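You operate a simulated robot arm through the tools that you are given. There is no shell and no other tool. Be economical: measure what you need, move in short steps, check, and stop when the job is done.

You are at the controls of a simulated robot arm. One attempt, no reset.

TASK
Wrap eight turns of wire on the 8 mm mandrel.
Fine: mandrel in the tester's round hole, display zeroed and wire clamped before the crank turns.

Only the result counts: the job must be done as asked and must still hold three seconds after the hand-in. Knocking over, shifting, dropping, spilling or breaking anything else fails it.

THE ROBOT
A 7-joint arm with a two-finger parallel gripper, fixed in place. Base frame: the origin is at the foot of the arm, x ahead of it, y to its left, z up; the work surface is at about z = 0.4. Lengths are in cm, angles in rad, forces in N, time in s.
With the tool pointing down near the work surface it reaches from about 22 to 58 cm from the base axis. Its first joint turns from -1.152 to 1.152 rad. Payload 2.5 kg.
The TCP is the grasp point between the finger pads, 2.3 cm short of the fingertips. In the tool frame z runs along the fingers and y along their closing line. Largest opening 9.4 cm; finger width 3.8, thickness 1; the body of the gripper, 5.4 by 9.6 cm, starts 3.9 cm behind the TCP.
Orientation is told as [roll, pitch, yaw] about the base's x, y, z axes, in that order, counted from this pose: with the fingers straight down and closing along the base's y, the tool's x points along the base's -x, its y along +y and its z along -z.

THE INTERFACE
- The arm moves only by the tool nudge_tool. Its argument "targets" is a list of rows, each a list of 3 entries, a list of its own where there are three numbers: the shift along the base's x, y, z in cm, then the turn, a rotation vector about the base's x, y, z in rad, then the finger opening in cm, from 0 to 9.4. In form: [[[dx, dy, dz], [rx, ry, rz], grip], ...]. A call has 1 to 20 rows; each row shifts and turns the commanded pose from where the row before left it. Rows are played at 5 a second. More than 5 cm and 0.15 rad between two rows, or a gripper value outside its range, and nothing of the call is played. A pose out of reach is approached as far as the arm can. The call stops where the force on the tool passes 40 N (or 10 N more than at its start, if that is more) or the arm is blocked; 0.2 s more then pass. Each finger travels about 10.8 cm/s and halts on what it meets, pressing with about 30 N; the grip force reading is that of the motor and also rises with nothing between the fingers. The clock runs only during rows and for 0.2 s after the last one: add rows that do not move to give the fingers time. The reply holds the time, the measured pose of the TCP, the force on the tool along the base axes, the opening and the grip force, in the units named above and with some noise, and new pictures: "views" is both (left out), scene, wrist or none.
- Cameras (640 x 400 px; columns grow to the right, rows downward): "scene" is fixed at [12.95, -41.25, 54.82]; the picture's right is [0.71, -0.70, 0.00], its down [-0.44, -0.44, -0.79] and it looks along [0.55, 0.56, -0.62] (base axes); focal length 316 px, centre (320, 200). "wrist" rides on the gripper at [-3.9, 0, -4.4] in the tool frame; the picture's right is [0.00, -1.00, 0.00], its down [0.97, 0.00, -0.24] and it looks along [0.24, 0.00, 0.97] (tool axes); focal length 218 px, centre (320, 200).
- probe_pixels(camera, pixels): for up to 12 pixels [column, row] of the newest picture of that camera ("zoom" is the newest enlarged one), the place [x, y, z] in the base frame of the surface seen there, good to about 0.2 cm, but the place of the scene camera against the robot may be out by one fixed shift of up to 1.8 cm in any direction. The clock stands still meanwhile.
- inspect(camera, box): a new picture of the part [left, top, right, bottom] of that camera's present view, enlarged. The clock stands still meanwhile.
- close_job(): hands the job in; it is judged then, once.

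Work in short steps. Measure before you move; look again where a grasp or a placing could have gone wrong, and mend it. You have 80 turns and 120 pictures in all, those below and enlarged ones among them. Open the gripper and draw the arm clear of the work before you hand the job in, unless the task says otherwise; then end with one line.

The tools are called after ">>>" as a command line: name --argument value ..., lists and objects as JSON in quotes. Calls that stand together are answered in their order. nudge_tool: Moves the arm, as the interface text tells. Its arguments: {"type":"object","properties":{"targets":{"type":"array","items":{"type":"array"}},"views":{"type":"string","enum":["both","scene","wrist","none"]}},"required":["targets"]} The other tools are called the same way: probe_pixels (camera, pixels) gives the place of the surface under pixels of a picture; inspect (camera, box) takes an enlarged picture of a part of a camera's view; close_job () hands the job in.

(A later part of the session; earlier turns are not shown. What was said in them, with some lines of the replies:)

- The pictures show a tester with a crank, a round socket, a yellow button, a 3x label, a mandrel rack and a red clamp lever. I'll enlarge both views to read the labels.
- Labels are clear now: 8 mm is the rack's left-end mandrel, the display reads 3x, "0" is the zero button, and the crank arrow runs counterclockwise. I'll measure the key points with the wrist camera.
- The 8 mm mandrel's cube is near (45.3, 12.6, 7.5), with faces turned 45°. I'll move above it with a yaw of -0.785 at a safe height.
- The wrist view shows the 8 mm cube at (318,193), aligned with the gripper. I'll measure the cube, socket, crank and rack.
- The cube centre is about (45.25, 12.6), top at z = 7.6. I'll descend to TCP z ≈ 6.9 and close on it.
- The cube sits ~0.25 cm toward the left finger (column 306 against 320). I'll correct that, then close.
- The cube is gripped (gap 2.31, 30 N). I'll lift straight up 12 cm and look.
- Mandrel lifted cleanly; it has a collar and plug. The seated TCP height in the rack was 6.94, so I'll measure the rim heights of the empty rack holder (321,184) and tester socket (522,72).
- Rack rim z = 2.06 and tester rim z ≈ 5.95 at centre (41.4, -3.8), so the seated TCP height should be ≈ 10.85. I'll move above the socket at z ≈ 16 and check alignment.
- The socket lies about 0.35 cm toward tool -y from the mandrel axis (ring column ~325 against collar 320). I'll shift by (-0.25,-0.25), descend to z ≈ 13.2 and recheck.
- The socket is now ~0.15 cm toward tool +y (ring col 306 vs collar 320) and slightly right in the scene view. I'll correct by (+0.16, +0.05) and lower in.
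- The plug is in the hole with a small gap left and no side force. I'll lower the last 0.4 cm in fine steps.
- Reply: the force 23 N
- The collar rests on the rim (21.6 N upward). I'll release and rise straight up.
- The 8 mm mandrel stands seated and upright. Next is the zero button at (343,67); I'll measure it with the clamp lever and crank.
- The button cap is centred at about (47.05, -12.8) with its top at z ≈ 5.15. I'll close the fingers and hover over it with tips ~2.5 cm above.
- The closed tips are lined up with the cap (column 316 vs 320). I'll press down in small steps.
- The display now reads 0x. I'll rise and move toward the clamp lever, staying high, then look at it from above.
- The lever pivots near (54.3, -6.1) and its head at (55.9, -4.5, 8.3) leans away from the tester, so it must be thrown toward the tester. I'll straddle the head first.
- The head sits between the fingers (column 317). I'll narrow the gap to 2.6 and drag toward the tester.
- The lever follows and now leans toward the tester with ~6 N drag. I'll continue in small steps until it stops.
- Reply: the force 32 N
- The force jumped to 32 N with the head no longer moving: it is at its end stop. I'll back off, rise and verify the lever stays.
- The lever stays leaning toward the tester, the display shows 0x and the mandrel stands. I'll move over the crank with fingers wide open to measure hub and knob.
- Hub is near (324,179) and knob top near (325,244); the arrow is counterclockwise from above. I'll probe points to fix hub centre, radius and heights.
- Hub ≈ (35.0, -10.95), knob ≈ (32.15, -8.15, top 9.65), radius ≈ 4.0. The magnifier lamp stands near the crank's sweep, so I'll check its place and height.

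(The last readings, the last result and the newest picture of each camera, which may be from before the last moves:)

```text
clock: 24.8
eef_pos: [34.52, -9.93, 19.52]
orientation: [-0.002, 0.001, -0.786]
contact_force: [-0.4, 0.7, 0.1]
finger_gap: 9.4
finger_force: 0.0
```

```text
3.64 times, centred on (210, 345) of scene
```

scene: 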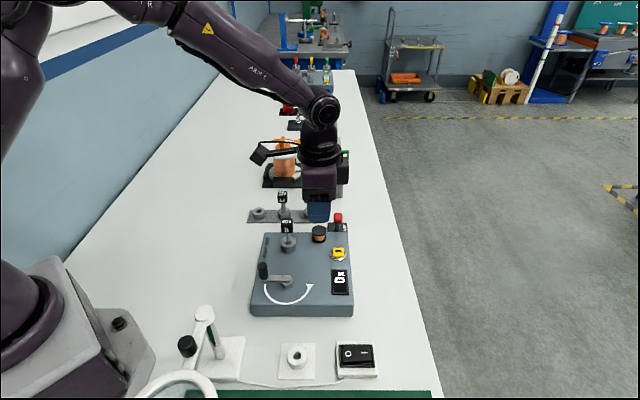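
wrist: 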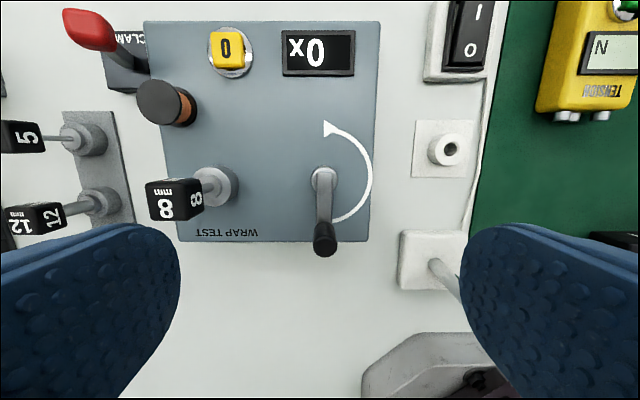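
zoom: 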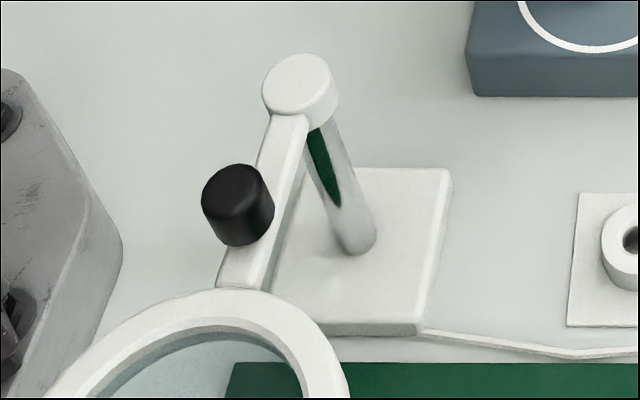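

The lamp post is at ~(19,-12.5), over 10 cm from the sweep, so it's clear. I'll lower around the knob with a 4 cm opening.

>>> nudge_tool --targets '[[[-2.37, 1.78, -1.5], [0, 0, 0], 6], [[0, 0, -4], [0, 0, 0], 4], [[0, 0, -3], [0, 0, 0], 4], [[0, 0, -2.3], [0, 0, 0], 4], [[0, 0, 0], [0, 0, 0], 4]]'

>>> inspect --camera "scene" --box '[230, 210, 330, 310]'

```text
clock: 26.0
eef_pos: [32.15, -8.29, 8.68]
orientation: [0.0, 0.001, -0.787]
contact_force: [0.2, -0.3, 0.1]
finger_gap: 3.97
finger_force: 0.1
```

scene: 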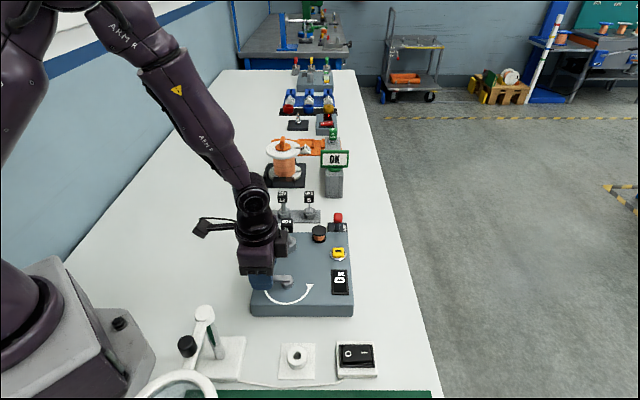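
wrist: 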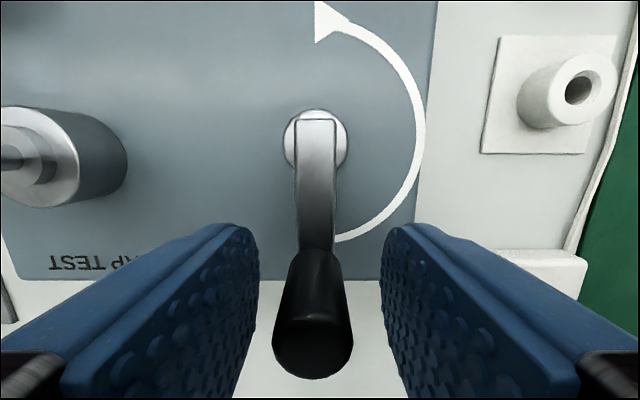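

```text
4.00 times, centred on (280, 260) of scene
```

zoom: 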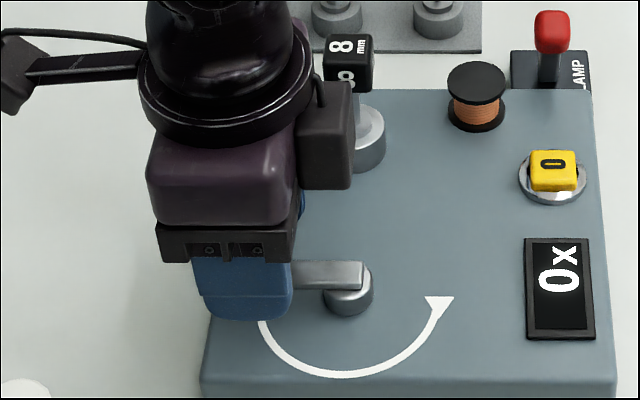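

The knob is at column 313, ~0.15 cm toward tool +y. I'll centre and close on it.

>>> nudge_tool --targets '[[[0.11, 0.11, 0], [0, 0, 0], 3], [[0, 0, 0], [0, 0, 0], 1.6], [[0, 0, 0], [0, 0, 0], 0.8], [[0, 0, 0], [0, 0, 0], 0.8], [[0, 0, 0], [0, 0, 0], 0.8]]' --views "wrist"

```text
clock: 27.2
eef_pos: [32.19, -8.12, 8.76]
orientation: [0.0, 0.0, -0.785]
contact_force: [-3.2, -1.7, 2.1]
finger_gap: 1.76
finger_force: 45.1
```

wrist: 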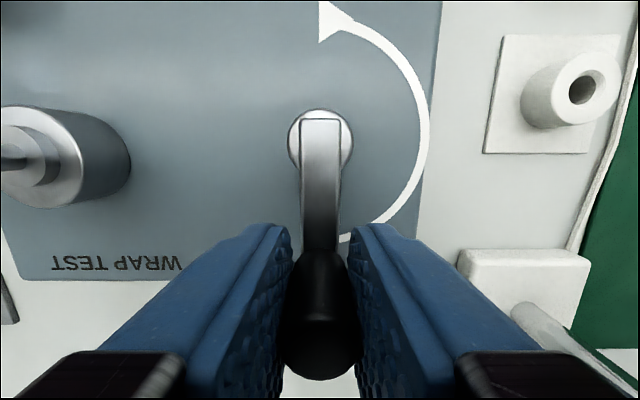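

Knob gripped (1.76 cm); hub recomputed at (35.02, -10.95), radius 4.0. I'll turn the first quarter counterclockwise with fixed orientation and watch the forces.

>>> nudge_tool --targets '[[[-0.636, -0.828, 0], [0, 0, 0], 0.8], [[-0.4, -0.965, 0], [0, 0, 0], 0.8], [[-0.136, -1.035, 0], [0, 0, 0], 0.8], [[0.136, -1.035, 0], [0, 0, 0], 0.8], [[0.4, -0.965, 0], [0, 0, 0], 0.8], [[0.636, -0.828, 0], [0, 0, 0], 0.8]]'

>>> inspect --camera "scene" --box '[230, 210, 370, 320]'

```text
clock: 28.6
eef_pos: [32.33, -13.79, 8.55]
orientation: [-0.005, 0.005, -0.788]
contact_force: [-25.8, -7.7, 26.9]
finger_gap: 1.74
finger_force: 45.1
```

scene: 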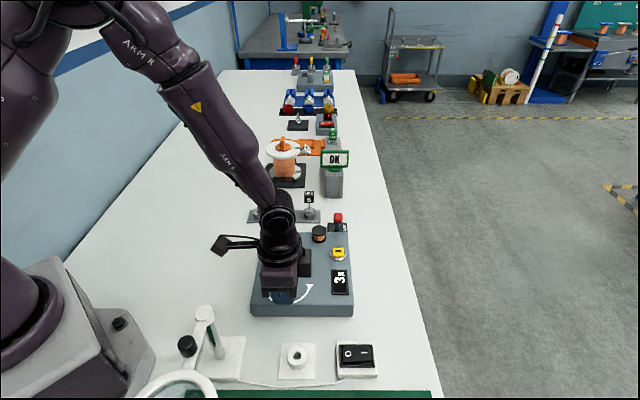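
wrist: 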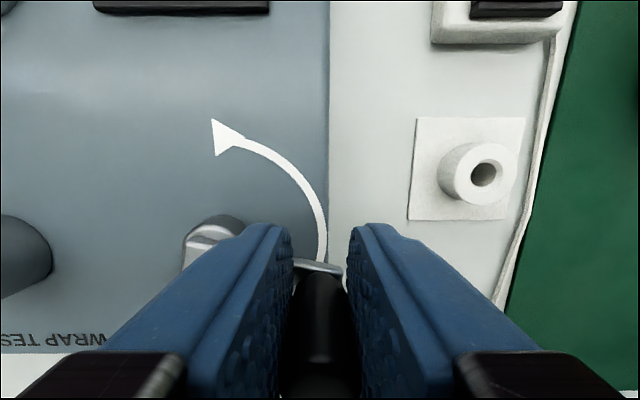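

```text
3.64 times, centred on (300, 265) of scene
```

zoom: 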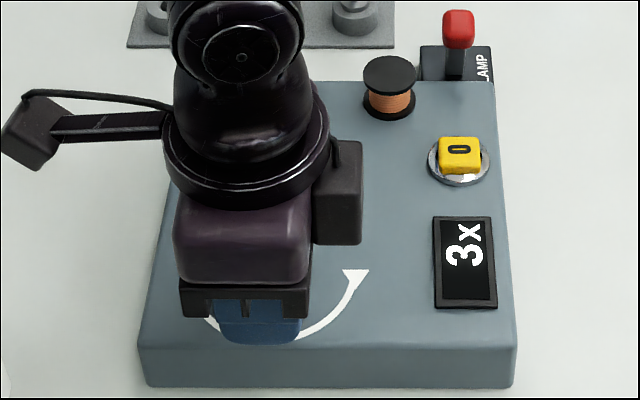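

The display went 0x → 3x over a quarter of crank, so it may be geared rather than one wrap per crank turn; I must count on the display. There is 27 N upward too (tips near the crank arm), so I'll raise 0.3 cm and check.

>>> nudge_tool --targets '[[[0, 0, 0.3], [0, 0, 0], 0.8], [[0, 0, 0], [0, 0, 0], 0.8]]' --views "none"

>>> inspect --camera "scene" --box '[230, 210, 370, 320]'

```text
clock: 29.2
eef_pos: [32.05, -13.46, 8.6]
orientation: [-0.004, 0.011, -0.786]
contact_force: [-24.8, -8.9, -31.0]
finger_gap: 1.73
finger_force: 45.2
```

```text
3.64 times, centred on (300, 265) of scene
```

zoom: 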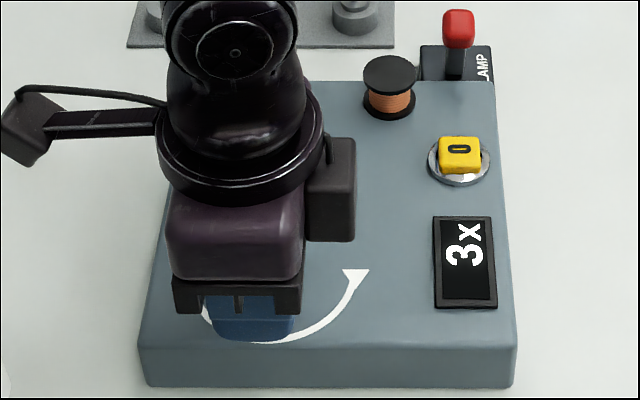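

The grip is binding on the knob (force flips sign with height). I'll open briefly to relieve it and see whether the crank and display hold.

>>> nudge_tool --targets '[[[0, 0, 0], [0, 0, 0], 3.2], [[0, 0, 0], [0, 0, 0], 3.2], [[0, 0, 0], [0, 0, 0], 3.2]]'

>>> inspect --camera "scene" --box '[230, 210, 370, 320]'

```text
clock: 30.0
eef_pos: [32.44, -13.72, 8.92]
orientation: [0.002, -0.002, -0.784]
contact_force: [-0.1, 0.6, 0.6]
finger_gap: 3.19
finger_force: 0.1
```

scene: 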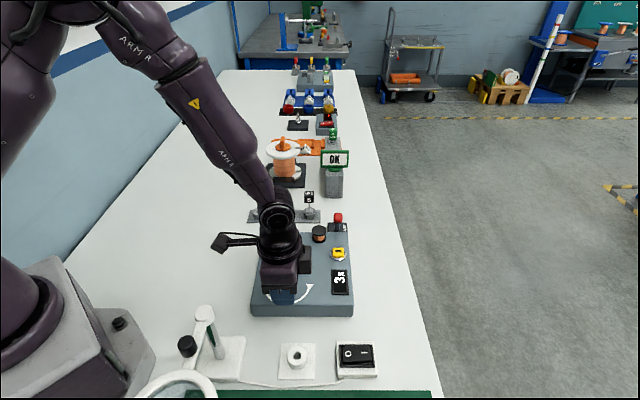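
wrist: 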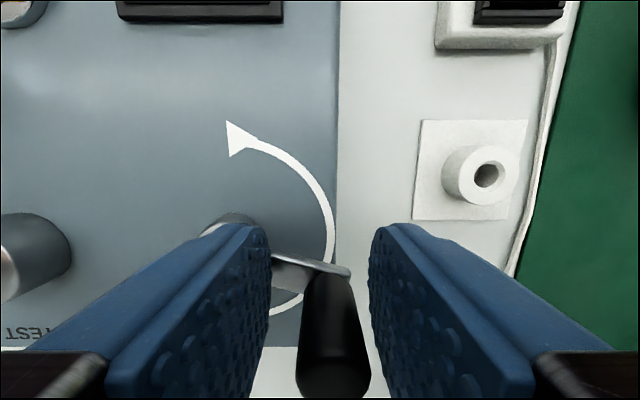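

```text
3.64 times, centred on (300, 265) of scene
```

zoom: 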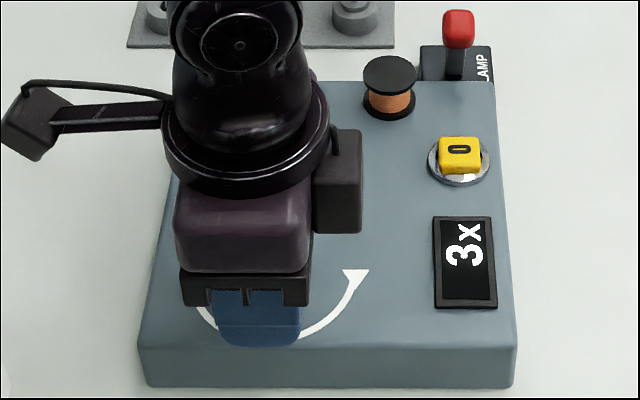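

Released, the crank holds at about 226° with 3x, i.e. ~30° of crank per count. I'll recentre on the knob (col 335), regrip, and turn 45° more, this time rotating the tool with the crank to avoid binding.

>>> nudge_tool --targets '[[[-0.25, -0.25, 0], [0, 0, 0], 3.2], [[0, 0, 0], [0, 0, 0], 1.8], [[0, 0, 0], [0, 0, 0], 0.8], [[0, 0, 0], [0, 0, 0], 0.8]]' --views "wrist"

```text
clock: 31.0
eef_pos: [32.2, -13.95, 8.89]
orientation: [0.003, -0.003, -0.784]
contact_force: [13.7, 9.6, -7.8]
finger_gap: 1.68
finger_force: 45.2
```

wrist: 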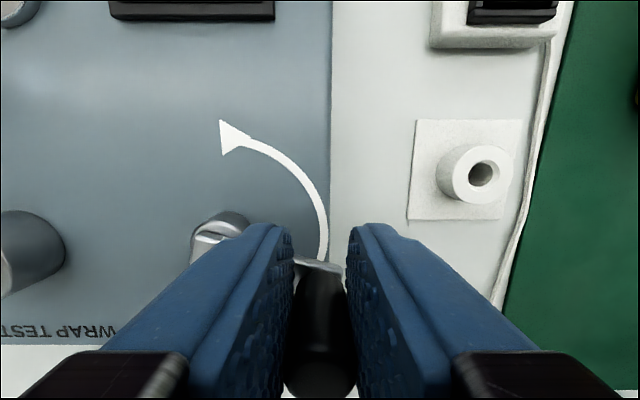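

Force shows the radius is slightly too large (~0.15 cm), so I'll ease inward and turn 45° with tool rotation.

>>> nudge_tool --targets '[[[0.1, 0.1, 0], [0, 0, 0], 0.8], [[0.395, -0.335, 0], [0, 0, 0.131], 0.8], [[0.437, -0.281, 0], [0, 0, 0.131], 0.8], [[0.469, -0.221, 0], [0, 0, 0.131], 0.8], [[0.494, -0.158, 0], [0, 0, 0.131], 0.8], [[0.51, -0.092, 0], [0, 0, 0.131], 0.8], [[0.518, -0.025, 0], [0, 0, 0.131], 0.8]]'

>>> inspect --camera "scene" --box '[230, 210, 370, 320]'

```text
clock: 32.6
eef_pos: [35.02, -14.96, 8.89]
orientation: [-0.001, -0.001, 0.003]
contact_force: [0.0, 2.0, 1.0]
finger_gap: 1.66
finger_force: 44.8
```

scene: 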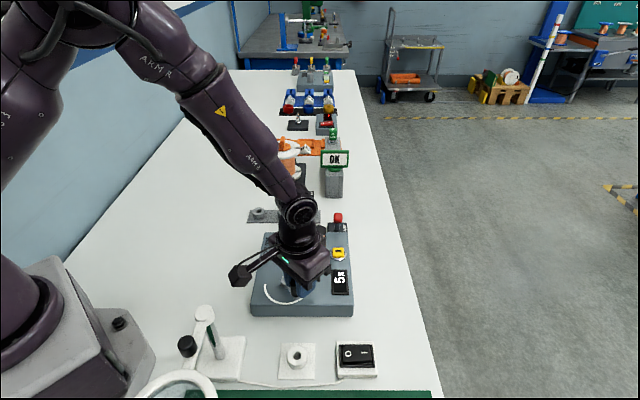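
wrist: 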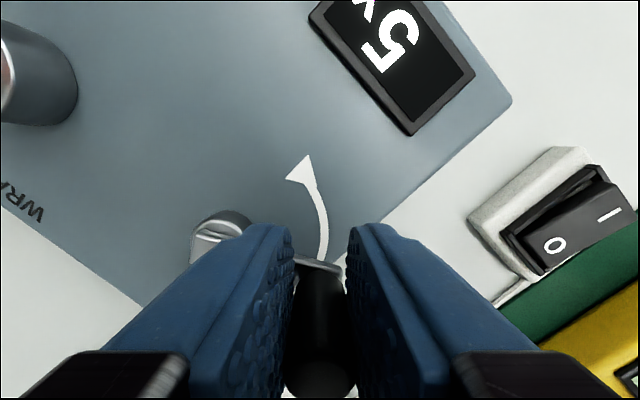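

```text
3.64 times, centred on (300, 265) of scene
```

zoom: 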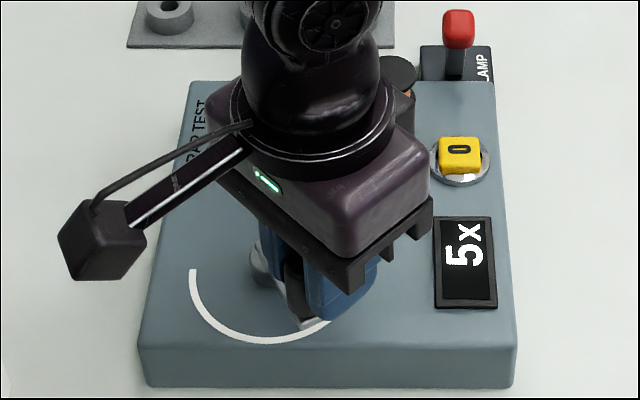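

That was smooth, nearly no force, and the display reads 5x at 135° of crank travel. I'll go on 7.5° at a time to find the count transitions.

>>> nudge_tool --targets '[[[0.52, 0.034, 0], [0, 0, 0.131], 0.8], [[0, 0, 0], [0, 0, 0], 0.8]]' --views "wrist"

```text
clock: 33.2
eef_pos: [35.52, -14.85, 8.84]
orientation: [0.0, 0.001, 0.137]
contact_force: [-6.2, 7.4, 19.7]
finger_gap: 1.68
finger_force: 45.3
```

wrist: 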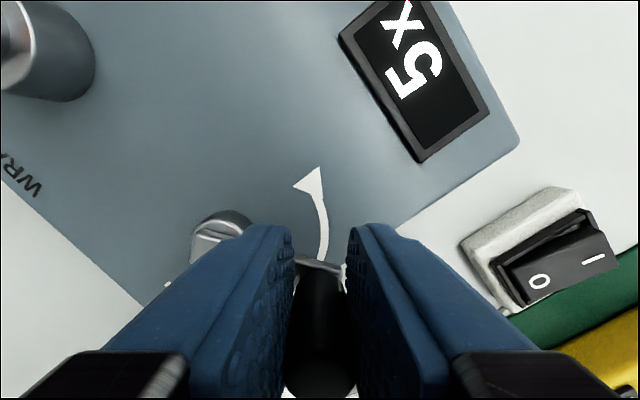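

Still 5x at ~142°. Another 7.5°.

>>> nudge_tool --targets '[[[0.508, 0.101, 0], [0, 0, 0.131], 0.8], [[0, 0, 0], [0, 0, 0], 0.8]]' --views "wrist"

```text
clock: 33.8
eef_pos: [36.02, -14.82, 8.89]
orientation: [0.001, 0.001, 0.266]
contact_force: [-7.2, 10.7, 22.7]
finger_gap: 1.67
finger_force: 44.5
```

wrist: 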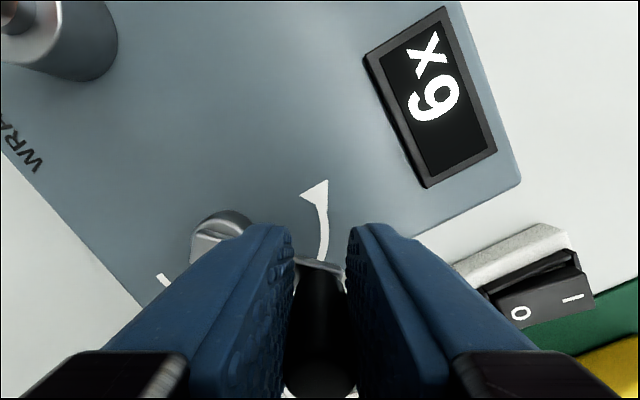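

The display flipped to 6x between 142° and 150° of travel. I'll ease up 0.1 cm to shed the vertical load and go two more steps, to ~165°.

>>> nudge_tool --targets '[[[0.49, 0.167, 0.1], [0, 0, 0.131], 0.8], [[0.464, 0.229, 0], [0, 0, 0.131], 0.8], [[0, 0, 0], [0, 0, 0], 0.8]]' --views "wrist"

>>> inspect --camera "scene" --box '[230, 210, 370, 320]'

```text
clock: 34.6
eef_pos: [37.02, -14.36, 9.05]
orientation: [0.002, -0.001, 0.527]
contact_force: [-5.7, 12.1, 20.7]
finger_gap: 1.65
finger_force: 45.4
```

wrist: 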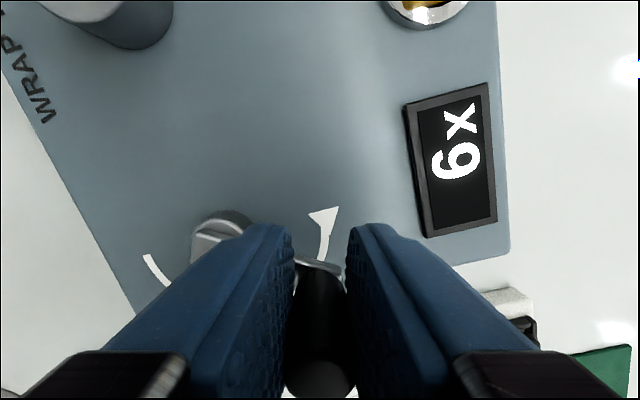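

```text
3.64 times, centred on (300, 265) of scene
```

zoom: 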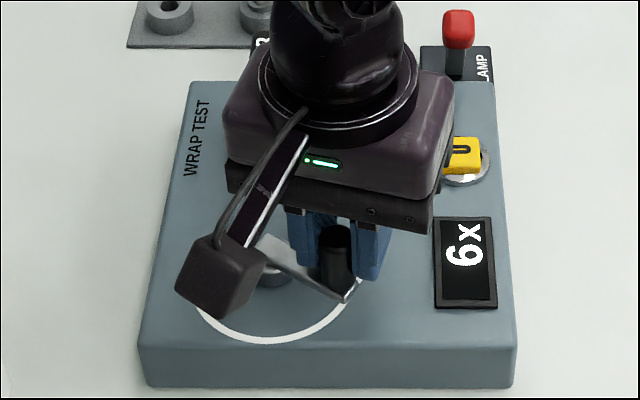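

Confirmed 6x at 165°. I'll go in half steps now: two of 3.75°.

>>> nudge_tool --targets '[[[0.221, 0.14, 0], [0, 0, 0.0655], 0.8], [[0.212, 0.154, 0], [0, 0, 0.0655], 0.8], [[0, 0, 0], [0, 0, 0], 0.8]]' --views "wrist"

```text
clock: 35.4
eef_pos: [37.44, -14.19, 8.98]
orientation: [0.001, 0.001, 0.659]
contact_force: [-8.5, 11.9, 20.2]
finger_gap: 1.67
finger_force: 45.3
```

wrist: 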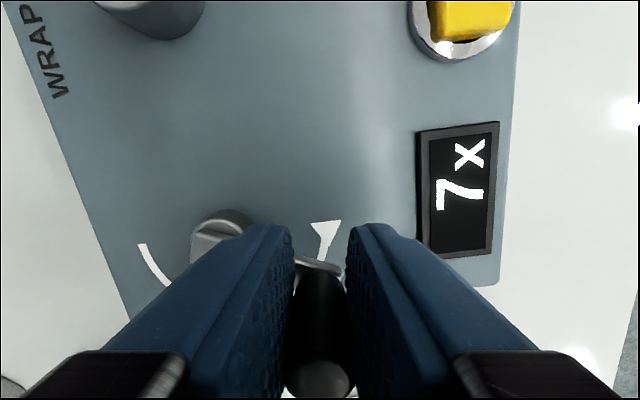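

7x now at ~173°. Period fits about 24–26° per count; I'll go ~11° further (still expected 7x).

>>> nudge_tool --targets '[[[0.201, 0.168, 0.03], [0, 0, 0.0655], 0.8], [[0.19, 0.181, 0.03], [0, 0, 0.0655], 0.8], [[0.177, 0.193, 0.03], [0, 0, 0.0655], 0.8], [[0, 0, 0], [0, 0, 0], 0.8]]' --views "wrist"

```text
clock: 36.4
eef_pos: [37.84, -13.7, 8.92]
orientation: [0.005, 0.003, 0.854]
contact_force: [-8.2, 7.8, -17.2]
finger_gap: 1.69
finger_force: 44.6
```

wrist: 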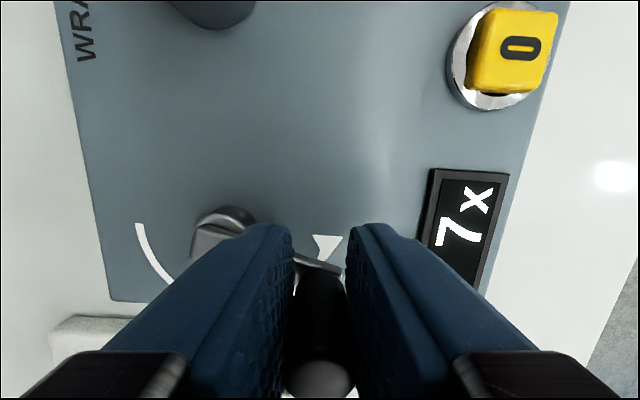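

Still 7x at ~181°. One more 3.75° step at a time now.

>>> nudge_tool --targets '[[[0.176, 0.194, 0], [0, 0, 0.0655], 0.8], [[0, 0, 0], [0, 0, 0], 0.8], [[0, 0, 0], [0, 0, 0], 0.8]]' --views "wrist"

```text
clock: 37.2
eef_pos: [38.0, -13.5, 8.95]
orientation: [0.004, 0.005, 0.92]
contact_force: [-11.3, 1.8, -26.2]
finger_gap: 1.66
finger_force: 45.1
```

wrist: 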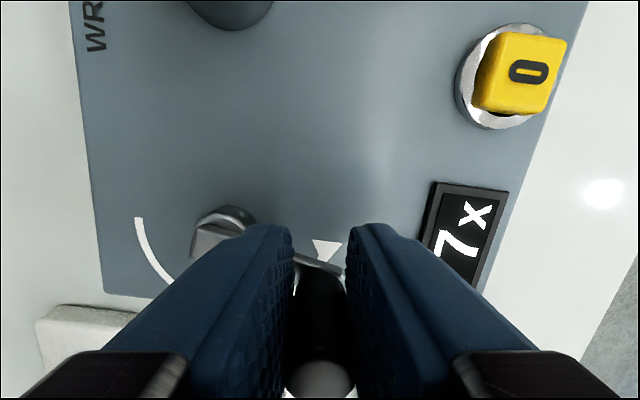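

Still 7x at ~184°. I'll relieve z by 0.1 and step again.

>>> nudge_tool --targets '[[[0.162, 0.206, -0.1], [0, 0, 0.05], 0.8], [[0, 0, 0], [0, 0, 0], 0.8], [[0, 0, 0], [0, 0, 0], 0.8]]' --views "wrist"

```text
clock: 38.0
eef_pos: [38.23, -13.34, 8.83]
orientation: [0.003, 0.001, 0.97]
contact_force: [-21.0, 1.2, -0.1]
finger_gap: 1.73
finger_force: 45.3
```

wrist: 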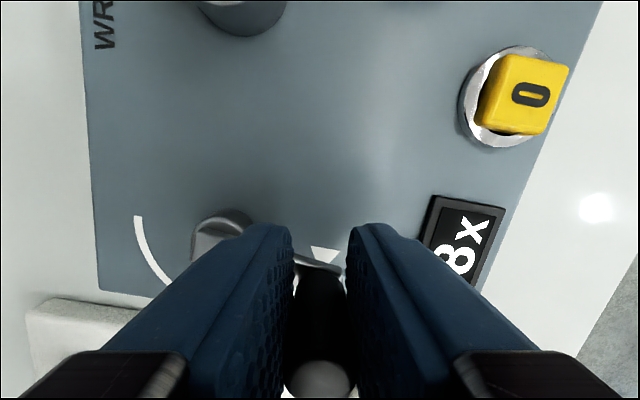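

8x has just appeared at ~188° of travel. I'll add ~4° to sit safely inside the eighth count, easing the radius in, and check the display.

>>> nudge_tool --targets '[[[0.08, 0.27, 0], [0, 0, 0.06], 0.8], [[0, 0, 0], [0, 0, 0], 0.8], [[0, 0, 0], [0, 0, 0], 0.8]]' --views "wrist"

>>> inspect --camera "scene" --box '[230, 210, 370, 320]'

```text
clock: 38.8
eef_pos: [38.49, -13.11, 9.05]
orientation: [-0.001, 0.002, 1.03]
contact_force: [-14.8, -2.5, -8.8]
finger_gap: 1.69
finger_force: 44.8
```

wrist: 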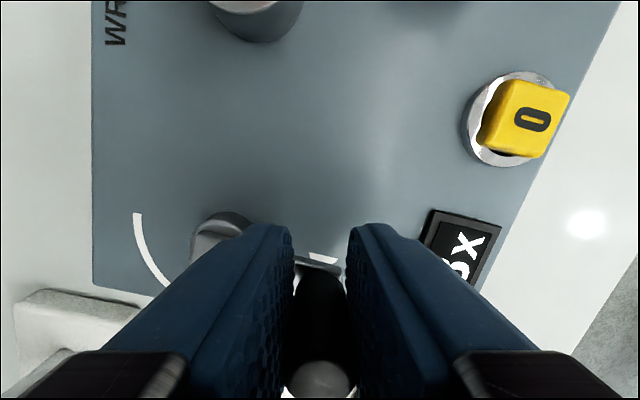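

```text
3.64 times, centred on (300, 265) of scene
```

zoom: 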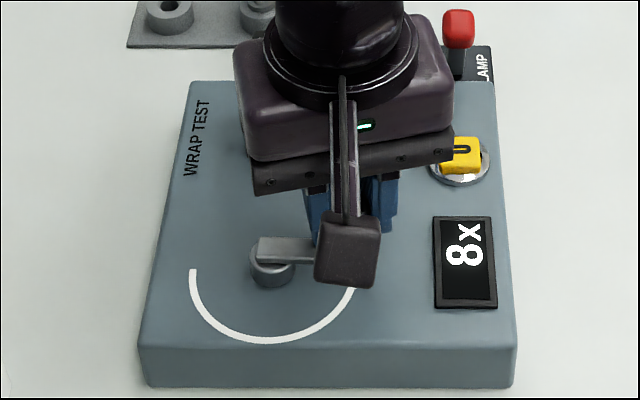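

The display reads 8x at ~193°. I'll open gently and rise straight up.

>>> nudge_tool --targets '[[[0, 0, 0], [0, 0, 0], 2.2], [[0, 0, 0], [0, 0, 0], 3.6], [[0, 0, 0], [0, 0, 0], 3.6], [[0, 0, 2], [0, 0, 0], 3.6], [[0, 0, 4], [0, 0, 0], 3.6], [[0, 0, 4], [0, 0, 0], 3.6], [[0, 0, 3], [0, 0, 0], 3.6], [[0, 0, 0], [0, 0, 0], 3.6]]'

>>> inspect --camera "scene" --box '[230, 190, 370, 320]'

```text
clock: 40.6
eef_pos: [38.67, -12.77, 22.05]
orientation: [0.001, 0.002, 1.027]
contact_force: [0.1, -0.1, 0.1]
finger_gap: 3.61
finger_force: 0.1
```

scene: 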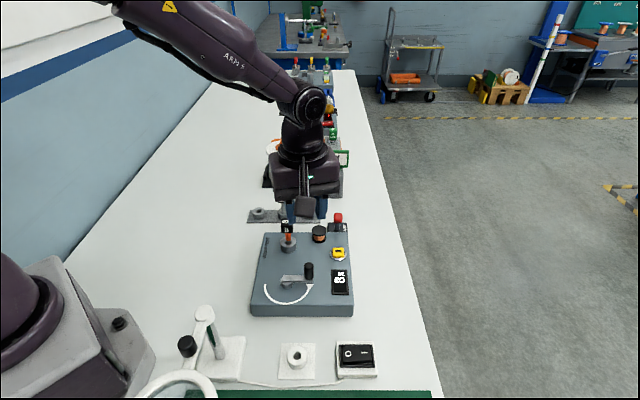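
wrist: 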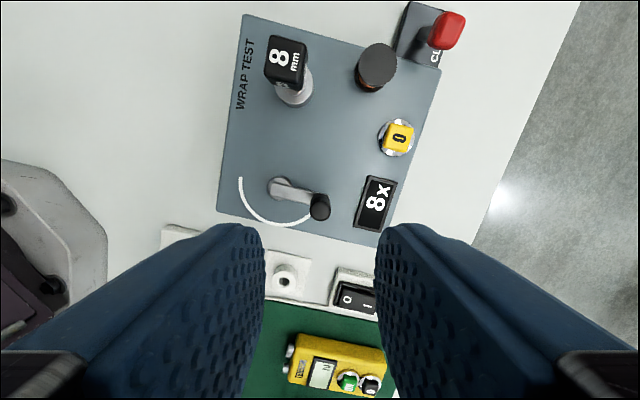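

```text
3.08 times, centred on (300, 255) of scene
```

zoom: 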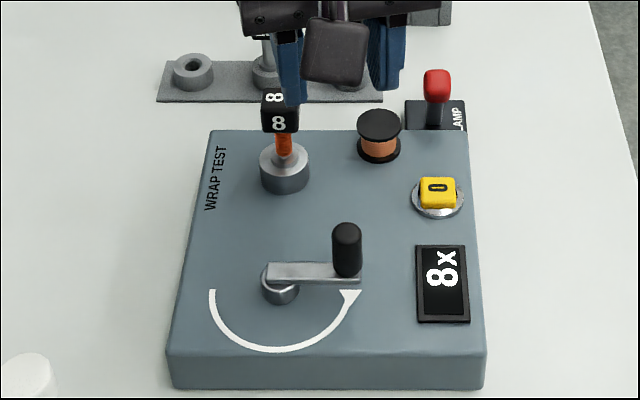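

Copper wire is wrapped on the 8 mm mandrel, the display holds 8x, and the lever and mandrel are in place. I'll draw the arm up and clear, then check once more.

>>> nudge_tool --targets '[[[0, 0, 4], [0, 0, 0], 5], [[0, 0, 4], [0, 0, 0], 7], [[0, 0, 3], [0, 0, 0], 9.4], [[0, -3, 0], [0, 0, 0], 9.4], [[0, -3, 0], [0, 0, 0], 9.4], [[0, 0, 0], [0, 0, 0], 9.4]]' --views "none"

>>> inspect --camera "scene" --box '[210, 130, 390, 320]'

```text
clock: 42.0
eef_pos: [38.55, -18.96, 32.89]
orientation: [0.0, 0.001, 1.027]
contact_force: [-0.5, 0.3, 0.4]
finger_gap: 9.41
finger_force: 0.3
```

```text
2.11 times, centred on (300, 225) of scene
```

zoom: 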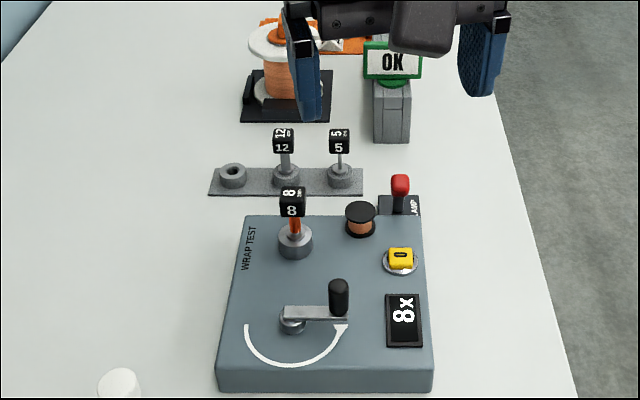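

Everything is in place: 8x on the display, wire wound on the 8 mm mandrel, arm clear. I'll hand it in.

>>> close_job

```text
The job is handed in.
```

I wrapped eight turns of wire on the 8 mm mandrel, which sits in the tester's round hole. I zeroed the display and clamped the wire before turning the crank. The display now reads 8x, the arm is clear, and the job is handed in.
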